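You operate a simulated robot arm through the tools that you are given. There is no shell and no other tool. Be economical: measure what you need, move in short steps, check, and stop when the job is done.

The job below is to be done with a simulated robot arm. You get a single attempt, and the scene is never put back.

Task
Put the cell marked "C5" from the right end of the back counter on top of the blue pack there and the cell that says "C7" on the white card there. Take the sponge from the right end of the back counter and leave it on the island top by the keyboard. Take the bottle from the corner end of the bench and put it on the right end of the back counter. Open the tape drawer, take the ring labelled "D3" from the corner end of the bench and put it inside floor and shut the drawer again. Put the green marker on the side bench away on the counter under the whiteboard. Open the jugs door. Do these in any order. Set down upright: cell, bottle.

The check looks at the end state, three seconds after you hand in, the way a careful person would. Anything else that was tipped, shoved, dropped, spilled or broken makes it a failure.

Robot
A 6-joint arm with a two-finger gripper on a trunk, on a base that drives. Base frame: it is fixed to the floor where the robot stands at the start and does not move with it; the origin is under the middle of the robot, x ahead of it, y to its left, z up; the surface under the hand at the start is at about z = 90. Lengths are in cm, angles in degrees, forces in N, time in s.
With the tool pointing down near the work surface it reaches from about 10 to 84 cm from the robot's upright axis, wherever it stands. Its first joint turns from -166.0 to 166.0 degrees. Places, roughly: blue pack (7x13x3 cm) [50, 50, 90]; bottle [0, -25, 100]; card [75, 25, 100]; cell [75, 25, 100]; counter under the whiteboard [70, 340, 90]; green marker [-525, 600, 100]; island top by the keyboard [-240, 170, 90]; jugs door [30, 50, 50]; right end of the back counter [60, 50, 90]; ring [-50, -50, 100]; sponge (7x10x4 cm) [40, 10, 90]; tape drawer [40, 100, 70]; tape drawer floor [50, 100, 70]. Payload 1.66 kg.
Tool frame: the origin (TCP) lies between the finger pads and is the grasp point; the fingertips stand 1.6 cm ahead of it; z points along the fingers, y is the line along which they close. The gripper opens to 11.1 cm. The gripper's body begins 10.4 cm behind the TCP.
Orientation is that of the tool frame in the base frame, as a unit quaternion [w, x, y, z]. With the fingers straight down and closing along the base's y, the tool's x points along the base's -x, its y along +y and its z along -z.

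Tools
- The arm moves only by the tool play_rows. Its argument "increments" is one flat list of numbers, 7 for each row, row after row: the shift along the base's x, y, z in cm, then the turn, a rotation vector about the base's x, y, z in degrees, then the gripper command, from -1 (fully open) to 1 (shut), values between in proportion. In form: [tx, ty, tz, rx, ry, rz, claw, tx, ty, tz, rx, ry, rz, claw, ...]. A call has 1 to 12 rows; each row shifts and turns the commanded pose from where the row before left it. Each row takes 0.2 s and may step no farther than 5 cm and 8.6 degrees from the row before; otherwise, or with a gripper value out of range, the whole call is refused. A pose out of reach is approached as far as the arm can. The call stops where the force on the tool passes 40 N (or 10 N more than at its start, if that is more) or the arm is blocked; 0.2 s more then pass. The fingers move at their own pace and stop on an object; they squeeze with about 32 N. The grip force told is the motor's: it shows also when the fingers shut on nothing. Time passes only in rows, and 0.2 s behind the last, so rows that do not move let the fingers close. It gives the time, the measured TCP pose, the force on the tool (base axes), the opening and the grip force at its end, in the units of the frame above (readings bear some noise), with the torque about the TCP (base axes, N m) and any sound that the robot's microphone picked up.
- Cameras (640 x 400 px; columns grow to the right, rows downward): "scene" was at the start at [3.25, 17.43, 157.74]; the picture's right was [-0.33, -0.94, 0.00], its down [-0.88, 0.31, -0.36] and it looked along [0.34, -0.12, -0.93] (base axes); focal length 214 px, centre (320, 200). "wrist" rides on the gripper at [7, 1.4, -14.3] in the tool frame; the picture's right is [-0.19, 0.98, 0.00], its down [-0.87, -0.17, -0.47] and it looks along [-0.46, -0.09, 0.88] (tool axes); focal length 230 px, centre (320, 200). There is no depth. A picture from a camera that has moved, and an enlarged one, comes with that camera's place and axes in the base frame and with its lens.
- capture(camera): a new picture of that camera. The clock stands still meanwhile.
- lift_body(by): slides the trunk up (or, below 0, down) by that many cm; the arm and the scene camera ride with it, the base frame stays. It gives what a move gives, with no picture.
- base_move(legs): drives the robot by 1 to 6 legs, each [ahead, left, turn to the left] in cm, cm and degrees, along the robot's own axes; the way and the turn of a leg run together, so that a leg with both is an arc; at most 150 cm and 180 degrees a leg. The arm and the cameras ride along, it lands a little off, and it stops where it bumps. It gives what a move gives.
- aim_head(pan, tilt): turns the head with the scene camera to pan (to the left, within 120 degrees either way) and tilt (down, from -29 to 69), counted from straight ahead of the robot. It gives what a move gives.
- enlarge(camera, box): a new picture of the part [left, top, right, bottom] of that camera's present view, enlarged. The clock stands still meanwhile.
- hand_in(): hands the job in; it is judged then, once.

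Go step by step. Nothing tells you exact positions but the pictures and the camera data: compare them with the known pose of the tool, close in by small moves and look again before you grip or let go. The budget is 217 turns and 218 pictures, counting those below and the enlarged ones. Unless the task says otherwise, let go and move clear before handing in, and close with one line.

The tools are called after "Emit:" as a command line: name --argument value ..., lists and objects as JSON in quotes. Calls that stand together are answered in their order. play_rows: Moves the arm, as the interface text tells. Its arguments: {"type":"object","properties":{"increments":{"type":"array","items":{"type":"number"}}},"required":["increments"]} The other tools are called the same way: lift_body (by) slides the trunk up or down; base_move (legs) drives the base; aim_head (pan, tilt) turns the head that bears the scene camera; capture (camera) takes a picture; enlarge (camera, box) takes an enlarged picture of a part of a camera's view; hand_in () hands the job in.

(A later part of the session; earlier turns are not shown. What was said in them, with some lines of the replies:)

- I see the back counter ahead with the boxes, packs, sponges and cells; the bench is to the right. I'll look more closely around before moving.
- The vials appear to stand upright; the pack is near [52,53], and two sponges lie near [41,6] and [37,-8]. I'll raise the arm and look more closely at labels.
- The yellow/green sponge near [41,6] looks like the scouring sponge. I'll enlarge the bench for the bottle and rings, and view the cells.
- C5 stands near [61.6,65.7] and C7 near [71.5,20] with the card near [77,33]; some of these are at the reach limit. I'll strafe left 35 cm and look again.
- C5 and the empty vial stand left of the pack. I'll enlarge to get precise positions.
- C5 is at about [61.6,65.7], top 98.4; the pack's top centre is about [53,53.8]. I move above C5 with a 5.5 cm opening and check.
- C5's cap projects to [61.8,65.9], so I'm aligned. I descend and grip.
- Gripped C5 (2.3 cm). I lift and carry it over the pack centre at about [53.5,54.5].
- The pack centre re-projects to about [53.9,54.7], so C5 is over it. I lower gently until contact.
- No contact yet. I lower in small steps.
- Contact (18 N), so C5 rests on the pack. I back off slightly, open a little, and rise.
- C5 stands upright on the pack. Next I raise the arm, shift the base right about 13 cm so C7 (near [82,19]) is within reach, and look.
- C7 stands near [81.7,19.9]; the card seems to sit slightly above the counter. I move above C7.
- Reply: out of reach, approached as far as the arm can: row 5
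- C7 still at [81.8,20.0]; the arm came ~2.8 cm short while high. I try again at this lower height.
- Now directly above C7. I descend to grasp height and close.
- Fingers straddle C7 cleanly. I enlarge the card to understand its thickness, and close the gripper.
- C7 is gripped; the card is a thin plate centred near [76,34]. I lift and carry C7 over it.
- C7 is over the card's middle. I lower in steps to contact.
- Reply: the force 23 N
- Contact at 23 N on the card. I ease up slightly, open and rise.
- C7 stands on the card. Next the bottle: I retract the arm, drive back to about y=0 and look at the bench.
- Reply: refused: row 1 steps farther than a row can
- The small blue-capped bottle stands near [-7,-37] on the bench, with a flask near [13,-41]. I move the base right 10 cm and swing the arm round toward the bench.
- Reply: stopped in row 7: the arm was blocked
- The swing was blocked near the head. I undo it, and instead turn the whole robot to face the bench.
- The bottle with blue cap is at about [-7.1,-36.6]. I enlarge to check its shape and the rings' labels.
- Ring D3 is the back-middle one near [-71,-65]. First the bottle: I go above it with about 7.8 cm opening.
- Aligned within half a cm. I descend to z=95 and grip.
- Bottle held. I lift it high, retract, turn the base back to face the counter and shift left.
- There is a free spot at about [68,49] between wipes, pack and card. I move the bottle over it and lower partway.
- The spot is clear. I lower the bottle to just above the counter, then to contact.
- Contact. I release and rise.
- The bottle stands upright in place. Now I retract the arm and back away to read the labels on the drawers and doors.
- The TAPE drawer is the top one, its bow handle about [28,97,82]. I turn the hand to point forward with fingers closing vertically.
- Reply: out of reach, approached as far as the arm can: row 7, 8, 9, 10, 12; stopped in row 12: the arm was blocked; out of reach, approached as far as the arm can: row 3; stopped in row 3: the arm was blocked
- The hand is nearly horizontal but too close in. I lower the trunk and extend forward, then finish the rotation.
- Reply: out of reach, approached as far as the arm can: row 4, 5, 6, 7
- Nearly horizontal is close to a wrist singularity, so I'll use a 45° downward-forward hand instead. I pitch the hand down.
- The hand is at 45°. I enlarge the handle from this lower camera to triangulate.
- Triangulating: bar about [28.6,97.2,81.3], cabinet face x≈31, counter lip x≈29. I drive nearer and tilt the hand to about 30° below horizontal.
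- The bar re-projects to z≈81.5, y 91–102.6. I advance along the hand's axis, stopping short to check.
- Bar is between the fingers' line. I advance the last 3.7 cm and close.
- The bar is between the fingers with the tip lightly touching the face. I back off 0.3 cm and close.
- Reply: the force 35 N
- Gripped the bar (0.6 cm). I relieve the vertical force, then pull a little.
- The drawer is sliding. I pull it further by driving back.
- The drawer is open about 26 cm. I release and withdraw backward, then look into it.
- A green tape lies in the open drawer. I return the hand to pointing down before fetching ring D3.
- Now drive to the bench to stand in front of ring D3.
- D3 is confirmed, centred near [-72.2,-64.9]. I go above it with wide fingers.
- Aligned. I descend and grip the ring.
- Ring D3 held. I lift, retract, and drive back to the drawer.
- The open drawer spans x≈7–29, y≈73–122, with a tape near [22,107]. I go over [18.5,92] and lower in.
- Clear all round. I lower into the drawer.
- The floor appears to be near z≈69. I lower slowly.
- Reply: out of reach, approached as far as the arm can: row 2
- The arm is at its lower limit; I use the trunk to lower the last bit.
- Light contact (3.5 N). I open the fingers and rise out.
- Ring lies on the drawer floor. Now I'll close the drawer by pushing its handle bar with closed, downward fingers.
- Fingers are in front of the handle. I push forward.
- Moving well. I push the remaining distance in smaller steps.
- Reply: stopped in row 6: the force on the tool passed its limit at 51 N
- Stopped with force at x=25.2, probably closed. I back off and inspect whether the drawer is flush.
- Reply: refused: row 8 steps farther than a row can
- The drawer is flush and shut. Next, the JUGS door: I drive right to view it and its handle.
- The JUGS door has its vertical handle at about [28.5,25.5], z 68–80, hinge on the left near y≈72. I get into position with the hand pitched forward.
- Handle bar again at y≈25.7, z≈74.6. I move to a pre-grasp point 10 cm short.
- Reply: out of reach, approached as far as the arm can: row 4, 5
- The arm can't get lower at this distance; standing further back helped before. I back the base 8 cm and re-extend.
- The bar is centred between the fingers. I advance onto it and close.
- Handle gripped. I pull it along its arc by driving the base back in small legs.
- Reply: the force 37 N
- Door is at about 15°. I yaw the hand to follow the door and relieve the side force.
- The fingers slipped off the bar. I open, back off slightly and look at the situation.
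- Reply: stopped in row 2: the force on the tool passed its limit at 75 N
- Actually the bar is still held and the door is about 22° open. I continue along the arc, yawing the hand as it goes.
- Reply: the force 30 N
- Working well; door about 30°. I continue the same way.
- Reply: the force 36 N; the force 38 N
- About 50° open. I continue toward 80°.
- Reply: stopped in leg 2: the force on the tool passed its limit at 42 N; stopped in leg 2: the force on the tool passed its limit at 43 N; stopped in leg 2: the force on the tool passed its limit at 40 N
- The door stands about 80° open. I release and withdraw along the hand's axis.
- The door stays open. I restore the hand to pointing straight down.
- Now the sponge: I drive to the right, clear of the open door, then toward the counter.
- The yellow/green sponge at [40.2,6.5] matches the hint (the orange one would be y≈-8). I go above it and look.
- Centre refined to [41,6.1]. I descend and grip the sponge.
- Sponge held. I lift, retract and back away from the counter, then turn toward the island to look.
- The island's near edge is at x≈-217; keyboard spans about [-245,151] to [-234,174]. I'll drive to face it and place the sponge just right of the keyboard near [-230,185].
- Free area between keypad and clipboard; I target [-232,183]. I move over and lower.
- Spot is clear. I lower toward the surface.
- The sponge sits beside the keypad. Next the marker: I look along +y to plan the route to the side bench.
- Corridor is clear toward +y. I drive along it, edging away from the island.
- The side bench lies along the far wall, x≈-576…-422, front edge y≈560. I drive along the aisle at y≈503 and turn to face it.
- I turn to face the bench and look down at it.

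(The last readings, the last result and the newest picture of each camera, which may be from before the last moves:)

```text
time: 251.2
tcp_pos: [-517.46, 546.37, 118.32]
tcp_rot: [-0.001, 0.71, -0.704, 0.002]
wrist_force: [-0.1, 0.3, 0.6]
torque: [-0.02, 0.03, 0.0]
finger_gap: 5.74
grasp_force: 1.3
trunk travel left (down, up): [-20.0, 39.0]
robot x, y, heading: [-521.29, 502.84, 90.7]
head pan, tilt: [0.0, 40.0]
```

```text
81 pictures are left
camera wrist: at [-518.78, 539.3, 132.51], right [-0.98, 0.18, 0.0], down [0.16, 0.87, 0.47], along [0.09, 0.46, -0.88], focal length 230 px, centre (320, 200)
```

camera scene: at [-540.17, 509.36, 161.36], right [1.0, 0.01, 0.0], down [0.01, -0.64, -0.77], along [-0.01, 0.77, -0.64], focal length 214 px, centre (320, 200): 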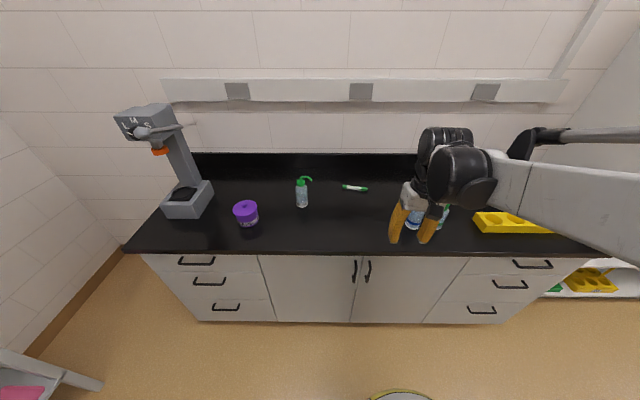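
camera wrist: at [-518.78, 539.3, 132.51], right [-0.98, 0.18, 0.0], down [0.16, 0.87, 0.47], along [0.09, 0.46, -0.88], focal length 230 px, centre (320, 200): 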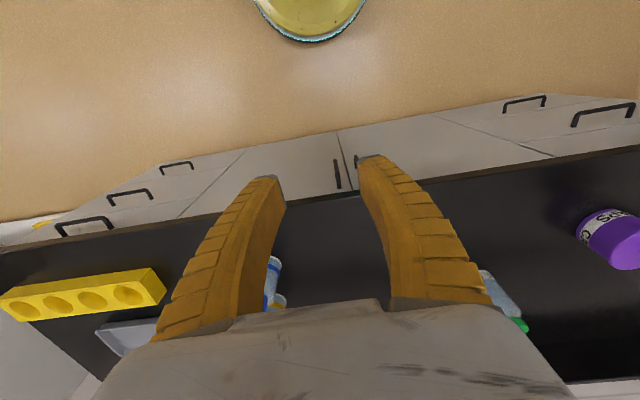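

The green marker lies near [-522,604.5], along x. I drive 26 cm closer and rotate the hand 90°.

Emit:
base_move --legs '[[26, 0, 0]]'

Emit:
play_rows --increments '[-1, 1, 0, 0, 0, 8.2, 0, -1, 1, 0, 0, 0, 8.2, 0, 0, 1, 0, 0, 0, 8.2, 0, 0, 1, 0, 0, 0, 8.2, 0, 0, 1, 0, 0, 0, 8.2, 0, 0, 1, 0, 0, 0, 8.2, 0, 0, 1, 0, 0, 0, 8.2, 0, 0, 1, 0, 0, 0, 8.2, 0, 0, 1, 0, 0, 0, 8.2, 0, 0, 1, 0, 0, 0, 8.2, 0, 0, 1, 0, 0, 0, 8.2, 0]'

Emit:
capture --camera "wrist"

Emit:
capture --camera "scene"

```text
time: 253.1
tcp_pos: [-517.91, 571.86, 118.22]
tcp_rot: [-0.001, 0.711, -0.703, 0.001]
wrist_force: [0.1, 0.8, -0.5]
torque: [-0.04, 0.0, -0.01]
finger_gap: 5.75
grasp_force: 1.1
trunk travel left (down, up): [-20.0, 39.0]
robot x, y, heading: [-521.35, 528.47, 91.0]
head pan, tilt: [0.0, 40.0]
```

```text
time: 255.5
tcp_pos: [-519.83, 582.88, 118.3]
tcp_rot: [-0.002, 1.0, 0.008, 0.001]
wrist_force: [-0.3, 1.0, 0.1]
torque: [-0.04, 0.03, -0.02]
finger_gap: 5.77
grasp_force: 1.4
trunk travel left (down, up): [-20.0, 39.0]
robot x, y, heading: [-521.71, 528.37, 90.6]
head pan, tilt: [0.0, 40.0]
```

```text
80 pictures are left
camera wrist: at [-512.82, 581.59, 132.57], right [-0.17, -0.98, 0.0], down [-0.87, 0.15, 0.47], along [-0.46, 0.09, -0.88], focal length 230 px, centre (320, 200)
```

wrist: 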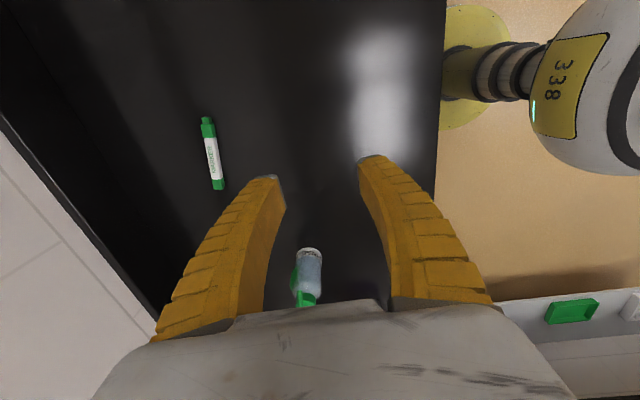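

```text
79 pictures are left
camera scene: at [-540.5, 535.0, 161.35], right [1.0, 0.01, 0.0], down [0.01, -0.64, -0.77], along [-0.01, 0.77, -0.64], focal length 214 px, centre (320, 200)
```

scene: 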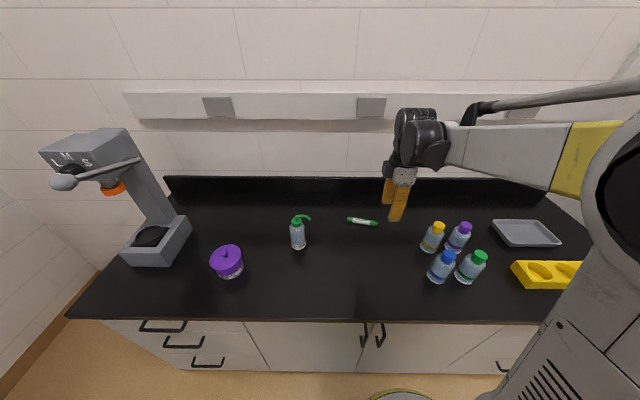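

Marker centre [-521.9,603.9], tilted about 13°. I move above it, matching its angle.

Emit:
play_rows --increments '[-0.42, 4.2, 0, 0, 0, -2.9, 0.2, -0.42, 4.2, 0, 0, 0, -2.9, 0.2, -0.42, 4.2, 0, 0, 0, -2.9, 0.2, -0.42, 4.2, 0, 0, 0, -2.9, 0.2, -0.42, 4.2, 0, 0, 0, -2.9, 0.2, 0, 0, -5, 0, 0, 0, 0.2, 0, 0, -5, 0, 0, 0, 0.2, 0, 0, 0, 0, 0, 0, 0.2]'

Emit:
capture --camera "wrist"

```text
time: 257.3
tcp_pos: [-521.96, 603.88, 108.2]
tcp_rot: [-0.001, 0.993, -0.119, 0.0]
wrist_force: [0.8, -0.9, 0.3]
torque: [-0.02, 0.0, 0.01]
finger_gap: 4.65
grasp_force: 1.7
trunk travel left (down, up): [-20.0, 39.0]
robot x, y, heading: [-521.37, 528.47, 91.0]
head pan, tilt: [0.0, 40.0]
```

```text
78 pictures are left
camera wrist: at [-515.45, 600.92, 122.61], right [-0.42, -0.91, 0.0], down [-0.8, 0.37, 0.47], along [-0.43, 0.2, -0.88], focal length 230 px, centre (320, 200)
```

wrist: 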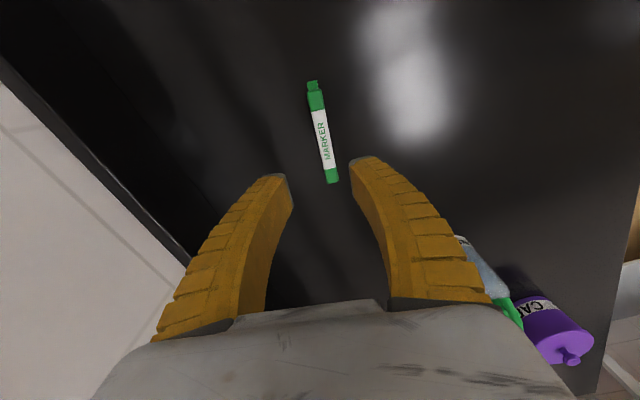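

Well aligned. I descend onto the marker carefully and grip it.

Emit:
play_rows --increments '[0.2, -0.3, -4.8, 0, 0, 0, 0.2, 0, 0, -5, 0, 0, 0, 0.2, 0, 0, -4, 0, 0, 0, 0.2, 0, 0, -1.5, 0, 0, 0, 0.2, 0, 0, -0.8, 0, 0, 0, 0.2, 0, 0, 0, 0, 0, 0, 0.2]'

Emit:
capture --camera "wrist"

```text
time: 258.7
tcp_pos: [-521.91, 603.58, 92.25]
tcp_rot: [-0.001, 0.993, -0.119, 0.001]
wrist_force: [0.3, -0.7, -0.1]
torque: [-0.01, 0.0, -0.01]
finger_gap: 4.67
grasp_force: 1.2
trunk travel left (down, up): [-20.0, 39.0]
robot x, y, heading: [-521.4, 528.45, 90.9]
head pan, tilt: [0.0, 40.0]
```

```text
77 pictures are left
camera wrist: at [-515.29, 600.59, 106.56], right [-0.42, -0.91, 0.0], down [-0.8, 0.37, 0.47], along [-0.43, 0.2, -0.88], focal length 230 px, centre (320, 200)
```

wrist: 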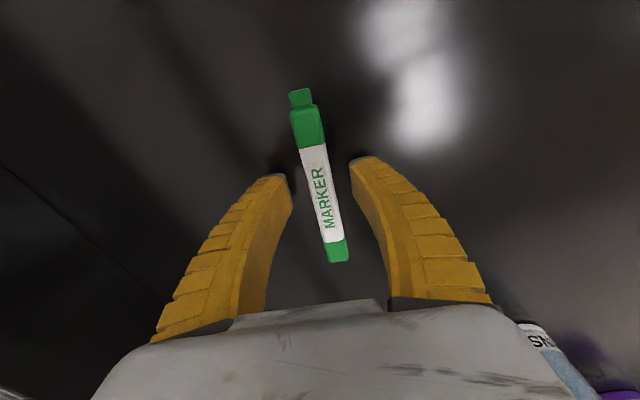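

Emit:
play_rows --increments '[0, 0, -0.5, 0, 0, 0, 0.4, 0, 0, 0, 0, 0, 0, 1, 0, 0, 0, 0, 0, 0, 1, 0, 0, 0, 0, 0, 0, 1]'

Emit:
play_rows --increments '[0, 0, 5, 0, 0, 0, 1, 0, 0, 5, 0, 0, 0, 1, 0, 0, 5, 0, 0, 0, 1, 0, 0, 5, 0, 0, 0, 1, 0, 0, 5, 0, 0, 0, 1, 0, -4, 2, 0, 0, 0, 1, 0, -5, 0, 0, 0, 0, 1, 0, -5, 0, 0, 0, 0, 1, 0, -5, 0, 0, 0, 0, 1]'

Emit:
capture --camera "wrist"

```text
time: 259.7
tcp_pos: [-521.71, 603.49, 91.86]
tcp_rot: [-0.002, 0.993, -0.12, 0.001]
wrist_force: [-0.5, 1.9, 6.1]
torque: [-0.01, 0.02, 0.06]
finger_gap: 1.29
grasp_force: 32.0
trunk travel left (down, up): [-20.0, 39.0]
robot x, y, heading: [-521.41, 528.33, 90.6]
head pan, tilt: [0.0, 40.0]
```

```text
time: 261.7
tcp_pos: [-521.81, 584.18, 118.78]
tcp_rot: [-0.002, 0.993, -0.119, 0.002]
wrist_force: [0.0, -0.5, -0.2]
torque: [0.01, 0.03, 0.01]
finger_gap: 1.07
grasp_force: 31.5
trunk travel left (down, up): [-20.0, 39.0]
robot x, y, heading: [-521.59, 528.39, 90.6]
head pan, tilt: [0.0, 40.0]
```

```text
76 pictures are left
camera wrist: at [-515.26, 581.19, 132.92], right [-0.42, -0.91, 0.0], down [-0.8, 0.37, 0.47], along [-0.43, 0.2, -0.88], focal length 230 px, centre (320, 200)
```

wrist: 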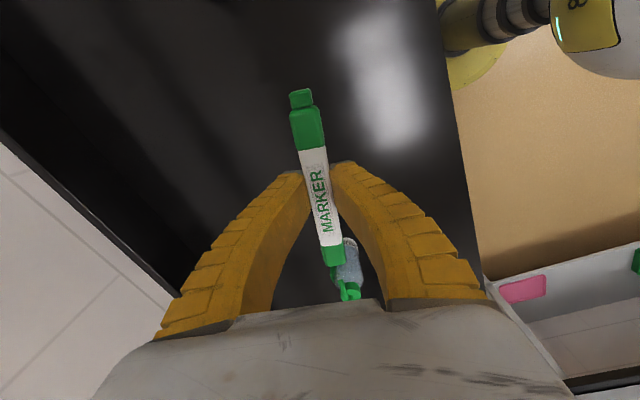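

The marker is held. I back off, turn, and drive back to the counter side.

Emit:
base_move --legs '[[-26, 0, 0], [0, 0, -90.6], [130, 0, 0], [130, 0, 0], [140, 0, 0]]'

Emit:
aim_head --pan -60 --tilt 25

Emit:
capture --camera "scene"

```text
time: 286.2
tcp_pos: [-66.51, 496.66, 118.7]
tcp_rot: [0.001, -0.611, 0.791, -0.001]
wrist_force: [-0.5, 1.0, -0.4]
torque: [-0.01, -0.01, -0.01]
finger_gap: 1.05
grasp_force: 32.3
trunk travel left (down, up): [-20.0, 39.0]
robot x, y, heading: [-122.71, 497.31, -0.0]
head pan, tilt: [0.0, 40.0]
```

```text
time: 287.5
tcp_pos: [-66.63, 496.66, 118.63]
tcp_rot: [0.001, -0.611, 0.792, -0.002]
wrist_force: [-0.1, 0.3, 0.1]
torque: [-0.01, 0.02, -0.02]
finger_gap: 1.07
grasp_force: 32.4
trunk travel left (down, up): [-20.0, 39.0]
robot x, y, heading: [-122.5, 497.34, 0.1]
head pan, tilt: [-60.0, 25.0]
```

```text
75 pictures are left
camera scene: at [-119.93, 508.6, 163.68], right [-0.87, -0.5, 0.0], down [-0.21, 0.37, -0.91], along [0.45, -0.79, -0.42], focal length 214 px, centre (320, 200)
```

scene: 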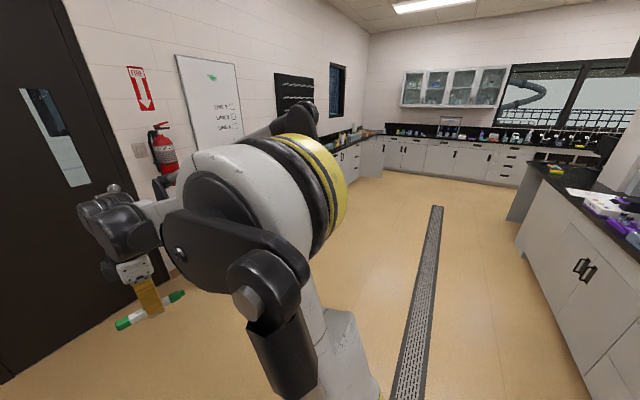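

I move right to face the counter under the whiteboard.

Emit:
base_move --legs '[[0, -145, 0]]'

Emit:
aim_head --pan 0 --tilt 30

Emit:
capture --camera "scene"

```text
time: 294.8
tcp_pos: [-67.48, 349.76, 118.69]
tcp_rot: [0.0, -0.61, 0.793, -0.002]
wrist_force: [0.5, 0.3, -0.5]
torque: [-0.03, 0.0, 0.0]
finger_gap: 1.03
grasp_force: 31.7
trunk travel left (down, up): [-20.0, 39.0]
robot x, y, heading: [-123.7, 350.38, -0.5]
head pan, tilt: [-60.0, 25.0]
```

```text
time: 296.1
tcp_pos: [-67.6, 349.72, 118.69]
tcp_rot: [0.001, -0.61, 0.793, -0.002]
wrist_force: [-0.2, 0.2, 0.2]
torque: [-0.02, -0.04, -0.03]
finger_gap: 1.07
grasp_force: 32.3
trunk travel left (down, up): [-20.0, 39.0]
robot x, y, heading: [-123.76, 350.78, -0.5]
head pan, tilt: [0.0, 30.0]
```

```text
74 pictures are left
camera scene: at [-116.38, 369.78, 162.89], right [-0.01, -1.0, 0.0], down [-0.5, 0.0, -0.87], along [0.87, -0.01, -0.5], focal length 214 px, centre (320, 200)
```

scene: 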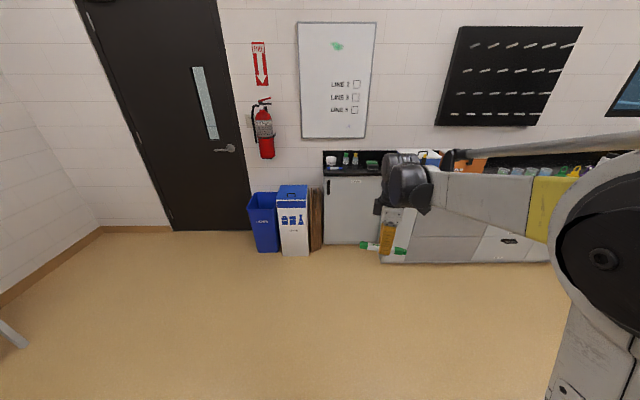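

Emit:
enlarge --camera "scene" --box '[300, 130, 420, 200]'

```text
5.33 times, centred on (360, 165) of scene
camera zoom: at [-116.38, 369.78, 162.89], right [-0.01, -1.0, 0.0], down [-0.5, 0.0, -0.87], along [0.87, -0.01, -0.5], focal length 1144 px, centre (107, 387)
```

zoom: 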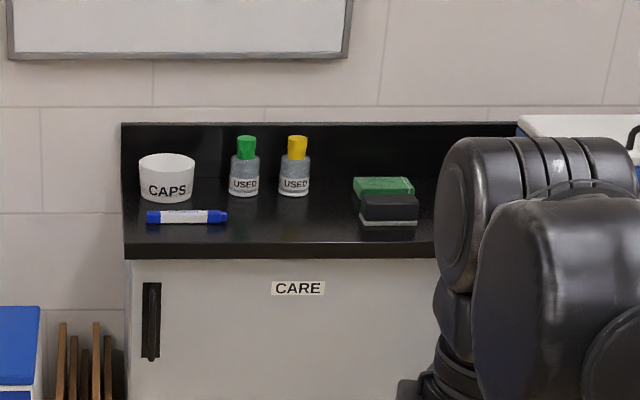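

There's free room at the front middle, between blue marker and erasers. I drive up to it.

Emit:
base_move --legs '[[100, -9, 0.5]]'

Emit:
aim_head --pan 0 --tilt 50

Emit:
capture --camera "scene"

Emit:
capture --camera "wrist"

```text
time: 301.3
tcp_pos: [33.75, 341.32, 118.65]
tcp_rot: [0.0, -0.615, 0.788, -0.001]
wrist_force: [0.0, -1.2, -0.7]
torque: [-0.02, -0.01, 0.02]
finger_gap: 1.08
grasp_force: 31.5
trunk travel left (down, up): [-20.0, 39.0]
robot x, y, heading: [-22.42, 341.27, 0.2]
head pan, tilt: [0.0, 30.0]
```

```text
time: 302.2
tcp_pos: [33.77, 341.24, 118.71]
tcp_rot: [0.0, -0.614, 0.789, -0.001]
wrist_force: [0.6, -0.3, -0.6]
torque: [0.01, 0.02, 0.02]
finger_gap: 1.04
grasp_force: 31.3
trunk travel left (down, up): [-20.0, 39.0]
robot x, y, heading: [-22.78, 341.12, 0.2]
head pan, tilt: [0.0, 50.0]
```

```text
72 pictures are left
camera scene: at [-16.68, 360.61, 159.94], right [0.0, -1.0, 0.0], down [-0.77, 0.0, -0.64], along [0.64, 0.0, -0.77], focal length 214 px, centre (320, 200)
```

scene: 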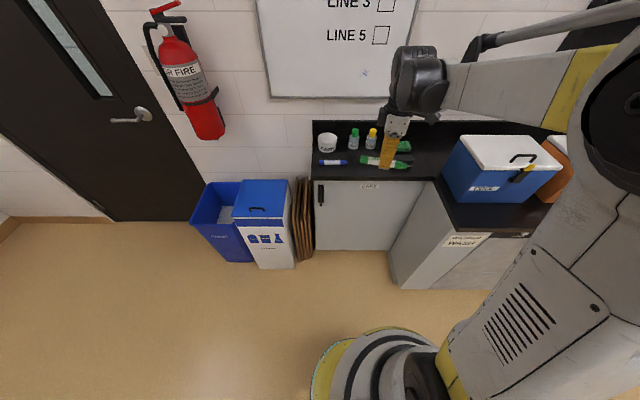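

```text
71 pictures are left
camera wrist: at [30.72, 334.79, 132.87], right [-0.91, 0.42, 0.0], down [0.37, 0.8, 0.47], along [0.2, 0.43, -0.88], focal length 230 px, centre (320, 200)
```

wrist: 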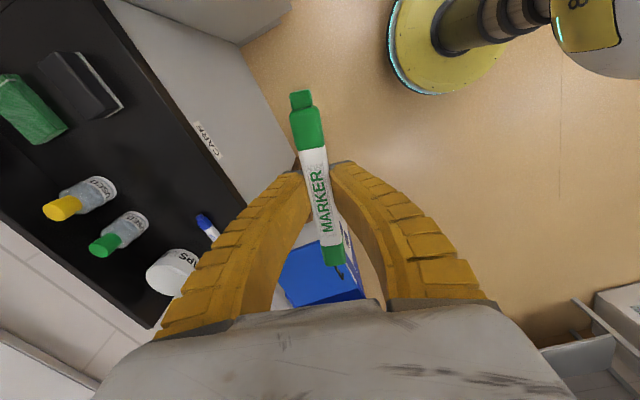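

This counter is recessed (front edge x≈53). Free spot around [62.5,337]. I drive 14 cm closer and square the marker with the counter.

Emit:
base_move --legs '[[14, 0, 0]]'

Emit:
play_rows --increments '[3.6, -1, 0, 0, 0, 4.6, 1, 3.6, -1, 0, 0, 0, 4.6, 1, 3.6, -1, 0, 0, 0, 4.6, 1, 3.6, -1, 0, 0, 0, 0, 1, 0, 0, -5, 0, 0, 0, 1, 0, 0, -4, 0, 0, 0, 1, 0, 0, 0, 0, 0, 0, 1]'

Emit:
capture --camera "scene"

Emit:
capture --camera "wrist"

```text
time: 303.5
tcp_pos: [47.78, 341.41, 118.58]
tcp_rot: [0.0, -0.615, 0.788, -0.002]
wrist_force: [0.7, -0.5, -0.3]
torque: [0.0, 0.04, 0.02]
finger_gap: 1.07
grasp_force: 32.0
trunk travel left (down, up): [-20.0, 39.0]
robot x, y, heading: [-8.17, 341.19, 0.4]
head pan, tilt: [0.0, 50.0]
```

```text
time: 305.1
tcp_pos: [62.33, 337.39, 109.56]
tcp_rot: [0.0, -0.705, 0.709, -0.002]
wrist_force: [-0.1, -1.3, -0.6]
torque: [0.03, -0.02, 0.03]
finger_gap: 1.02
grasp_force: 32.0
trunk travel left (down, up): [-20.0, 39.0]
robot x, y, heading: [-8.2, 341.43, 0.4]
head pan, tilt: [0.0, 50.0]
```

```text
70 pictures are left
camera scene: at [-2.74, 360.7, 159.94], right [0.01, -1.0, 0.0], down [-0.77, -0.01, -0.64], along [0.64, 0.0, -0.77], focal length 214 px, centre (320, 200)
```

scene: 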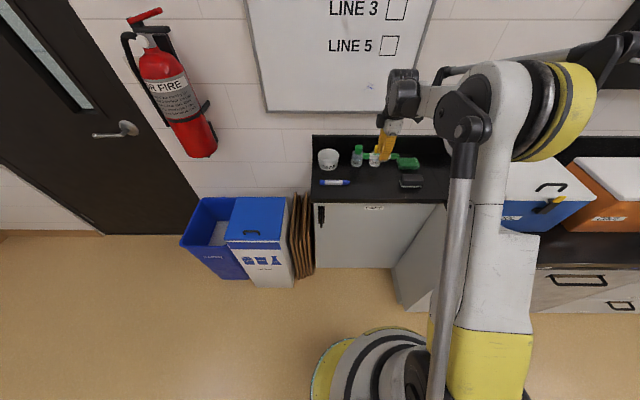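

```text
69 pictures are left
camera wrist: at [60.86, 330.52, 123.8], right [-0.98, 0.19, 0.0], down [0.17, 0.87, 0.47], along [0.09, 0.46, -0.88], focal length 230 px, centre (320, 200)
```

wrist: 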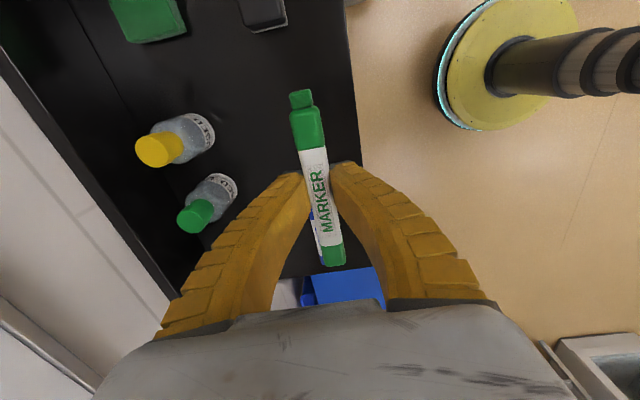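

Counter front edge is at x≈56.5 here; I shift to [64,336] and lower toward the surface.

Emit:
play_rows --increments '[1.7, -1.3, -3, 0, 0, 0, 1, 0, 0, -4, 0, 0, 0, 1, 0, 0, -4, 0, 0, 0, 1, 0, 0, -3, 0, 0, 0, 1, 0, 0, -2, 0, 0, 0, 1, 0, 0, -0.8, 0, 0, 0, 1, 0, 0, 0, 0, 0, 0, 1]'

Emit:
capture --camera "wrist"

```text
time: 306.7
tcp_pos: [63.77, 335.93, 92.91]
tcp_rot: [0.001, -0.705, 0.709, -0.002]
wrist_force: [0.1, 0.1, -0.6]
torque: [0.01, -0.02, 0.01]
finger_gap: 1.06
grasp_force: 31.9
trunk travel left (down, up): [-20.0, 39.0]
robot x, y, heading: [-8.15, 341.29, 0.4]
head pan, tilt: [0.0, 50.0]
```

```text
68 pictures are left
camera wrist: at [62.41, 329.01, 107.17], right [-0.98, 0.19, 0.0], down [0.17, 0.87, 0.47], along [0.09, 0.46, -0.88], focal length 230 px, centre (320, 200)
```

wrist: 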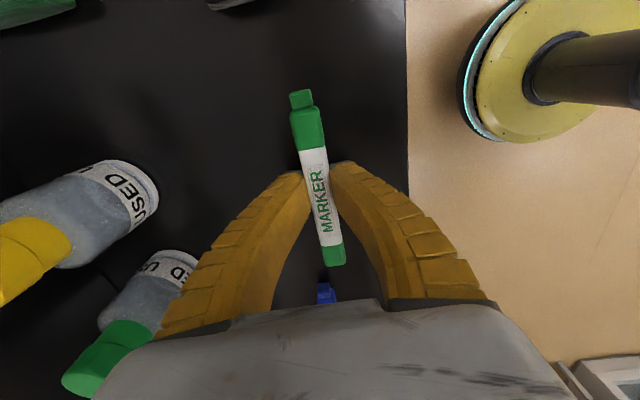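

Emit:
play_rows --increments '[0, 0, -0.6, 0, 0, 0, 1, 0, 0, -0.4, 0, 0, 0, 1, 0, 0, 0, 0, 0, 0, 1]'

```text
time: 307.5
tcp_pos: [63.85, 336.12, 91.87]
tcp_rot: [0.001, -0.705, 0.709, -0.001]
wrist_force: [0.3, -0.7, 1.2]
torque: [0.06, 0.0, 0.0]
finger_gap: 1.1
grasp_force: 32.0
trunk travel left (down, up): [-20.0, 39.0]
robot x, y, heading: [-8.16, 341.6, 0.5]
head pan, tilt: [0.0, 50.0]
```

Marker is at surface height with light contact. I open slightly and rise.

Emit:
play_rows --increments '[0, 0, -0.1, 0, 0, 0, 1, 0, 0, 0, 0, 0, 0, 0.5, 0, 0, 0, 0, 0, 0, 0.5, 0, 0, 4, 0, 0, 0, 0.5, 0, 0, 5, 0, 0, 0, 0.5, 0, 0, 5, 0, 0, 0, 0.5, 0, 0, 5, 0, 0, 0, 0.5, -4, 0, 2, 0, 0, 0, 0.5, -4, 0, 2, 0, 0, 0, 0.5, -4, 0, 2, 0, 0, 0, 0.5]'

Emit:
capture --camera "wrist"

Emit:
enlarge --camera "scene" --box '[300, 120, 460, 220]'

```text
time: 309.7
tcp_pos: [51.49, 336.09, 117.08]
tcp_rot: [0.001, -0.705, 0.709, -0.003]
wrist_force: [-0.2, 0.2, 0.3]
torque: [0.02, -0.04, 0.01]
finger_gap: 3.03
grasp_force: 2.1
trunk travel left (down, up): [-20.0, 39.0]
robot x, y, heading: [-8.19, 340.93, 0.4]
head pan, tilt: [0.0, 50.0]
```

```text
67 pictures are left
camera wrist: at [50.05, 329.18, 131.28], right [-0.98, 0.19, 0.0], down [0.17, 0.87, 0.47], along [0.1, 0.46, -0.88], focal length 230 px, centre (320, 200)
```

wrist: 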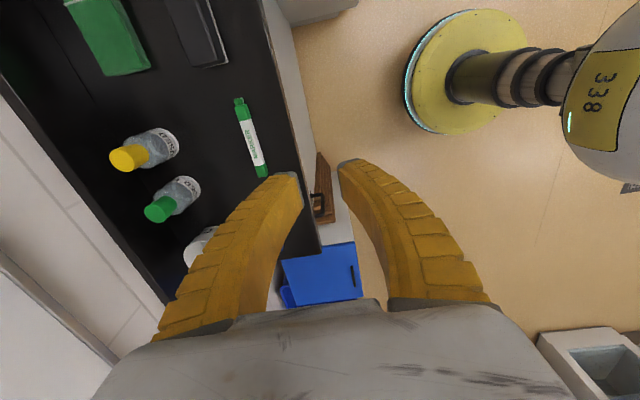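

```text
4.00 times, centred on (380, 170) of scene
camera zoom: at [-2.88, 360.71, 159.94], right [0.01, -1.0, 0.0], down [-0.77, -0.01, -0.64], along [0.64, 0.0, -0.77], focal length 858 px, centre (80, 320)
```

zoom: 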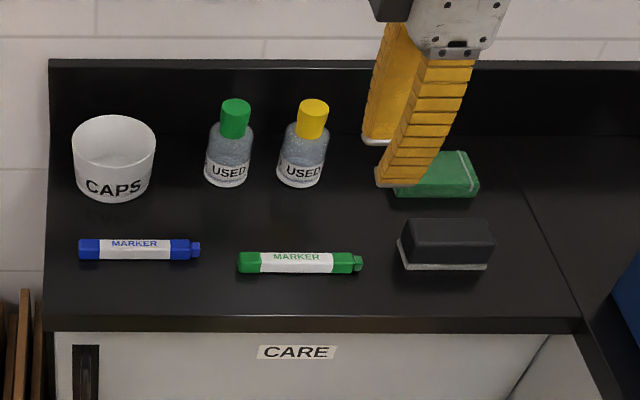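

The green marker rests neatly beside the blue one. A final look at the right end of the counter: I back away and drive to view the door, drawer and placed items.

Emit:
base_move --legs '[[-110, 0, 0], [0, -145, 0], [0, -60, 0]]'

Emit:
aim_head --pan -30 --tilt 35

Emit:
capture --camera "scene"

Emit:
enlarge --camera "scene" --box '[200, 80, 440, 240]'

```text
time: 325.3
tcp_pos: [-57.28, 126.12, 116.91]
tcp_rot: [0.0, -0.703, 0.711, -0.002]
wrist_force: [1.3, 0.0, -0.1]
torque: [0.0, 0.02, -0.01]
finger_gap: 3.04
grasp_force: 2.1
trunk travel left (down, up): [-20.0, 39.0]
robot x, y, heading: [-117.13, 131.55, -0.1]
head pan, tilt: [0.0, 50.0]
```

```text
time: 326.2
tcp_pos: [-57.19, 126.07, 117.18]
tcp_rot: [0.0, -0.703, 0.712, -0.002]
wrist_force: [0.1, 0.3, 0.0]
torque: [0.02, 0.0, -0.03]
finger_gap: 3.02
grasp_force: 2.0
trunk travel left (down, up): [-20.0, 39.0]
robot x, y, heading: [-117.06, 132.04, -0.3]
head pan, tilt: [-30.0, 35.0]
```

```text
65 pictures are left
camera scene: at [-111.43, 146.82, 162.1], right [-0.5, -0.87, 0.0], down [-0.5, 0.29, -0.82], along [0.71, -0.41, -0.57], focal length 214 px, centre (320, 200)
```

scene: 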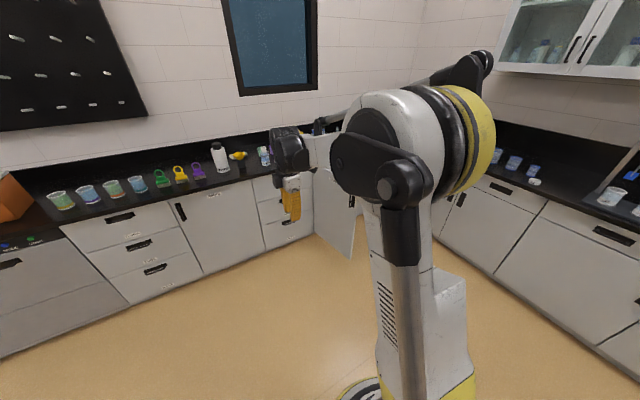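

```text
2.50 times, centred on (320, 160) of scene
camera zoom: at [-111.43, 146.82, 162.1], right [-0.5, -0.87, 0.0], down [-0.5, 0.29, -0.82], along [0.71, -0.41, -0.57], focal length 536 px, centre (320, 300)
```

zoom: 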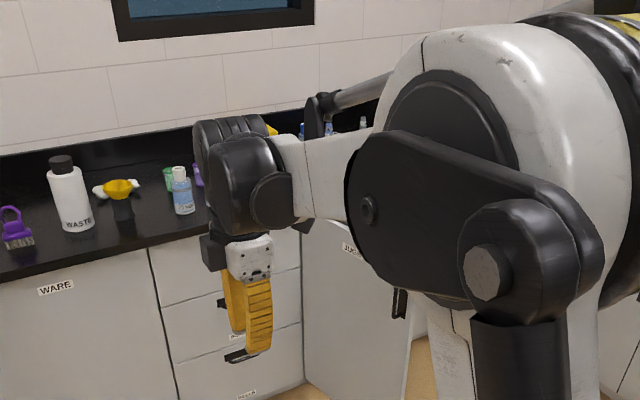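

The door is still wide open, the drawer is shut, and my earlier pictures show the cells and bottle standing upright. I hand in now.

Emit:
hand_in

```text
The job is handed in.
```

I finished every part of the task and handed it in: both cells, sponge, bottle, ring and drawer, marker, and the jugs door, which I left about 80° open.
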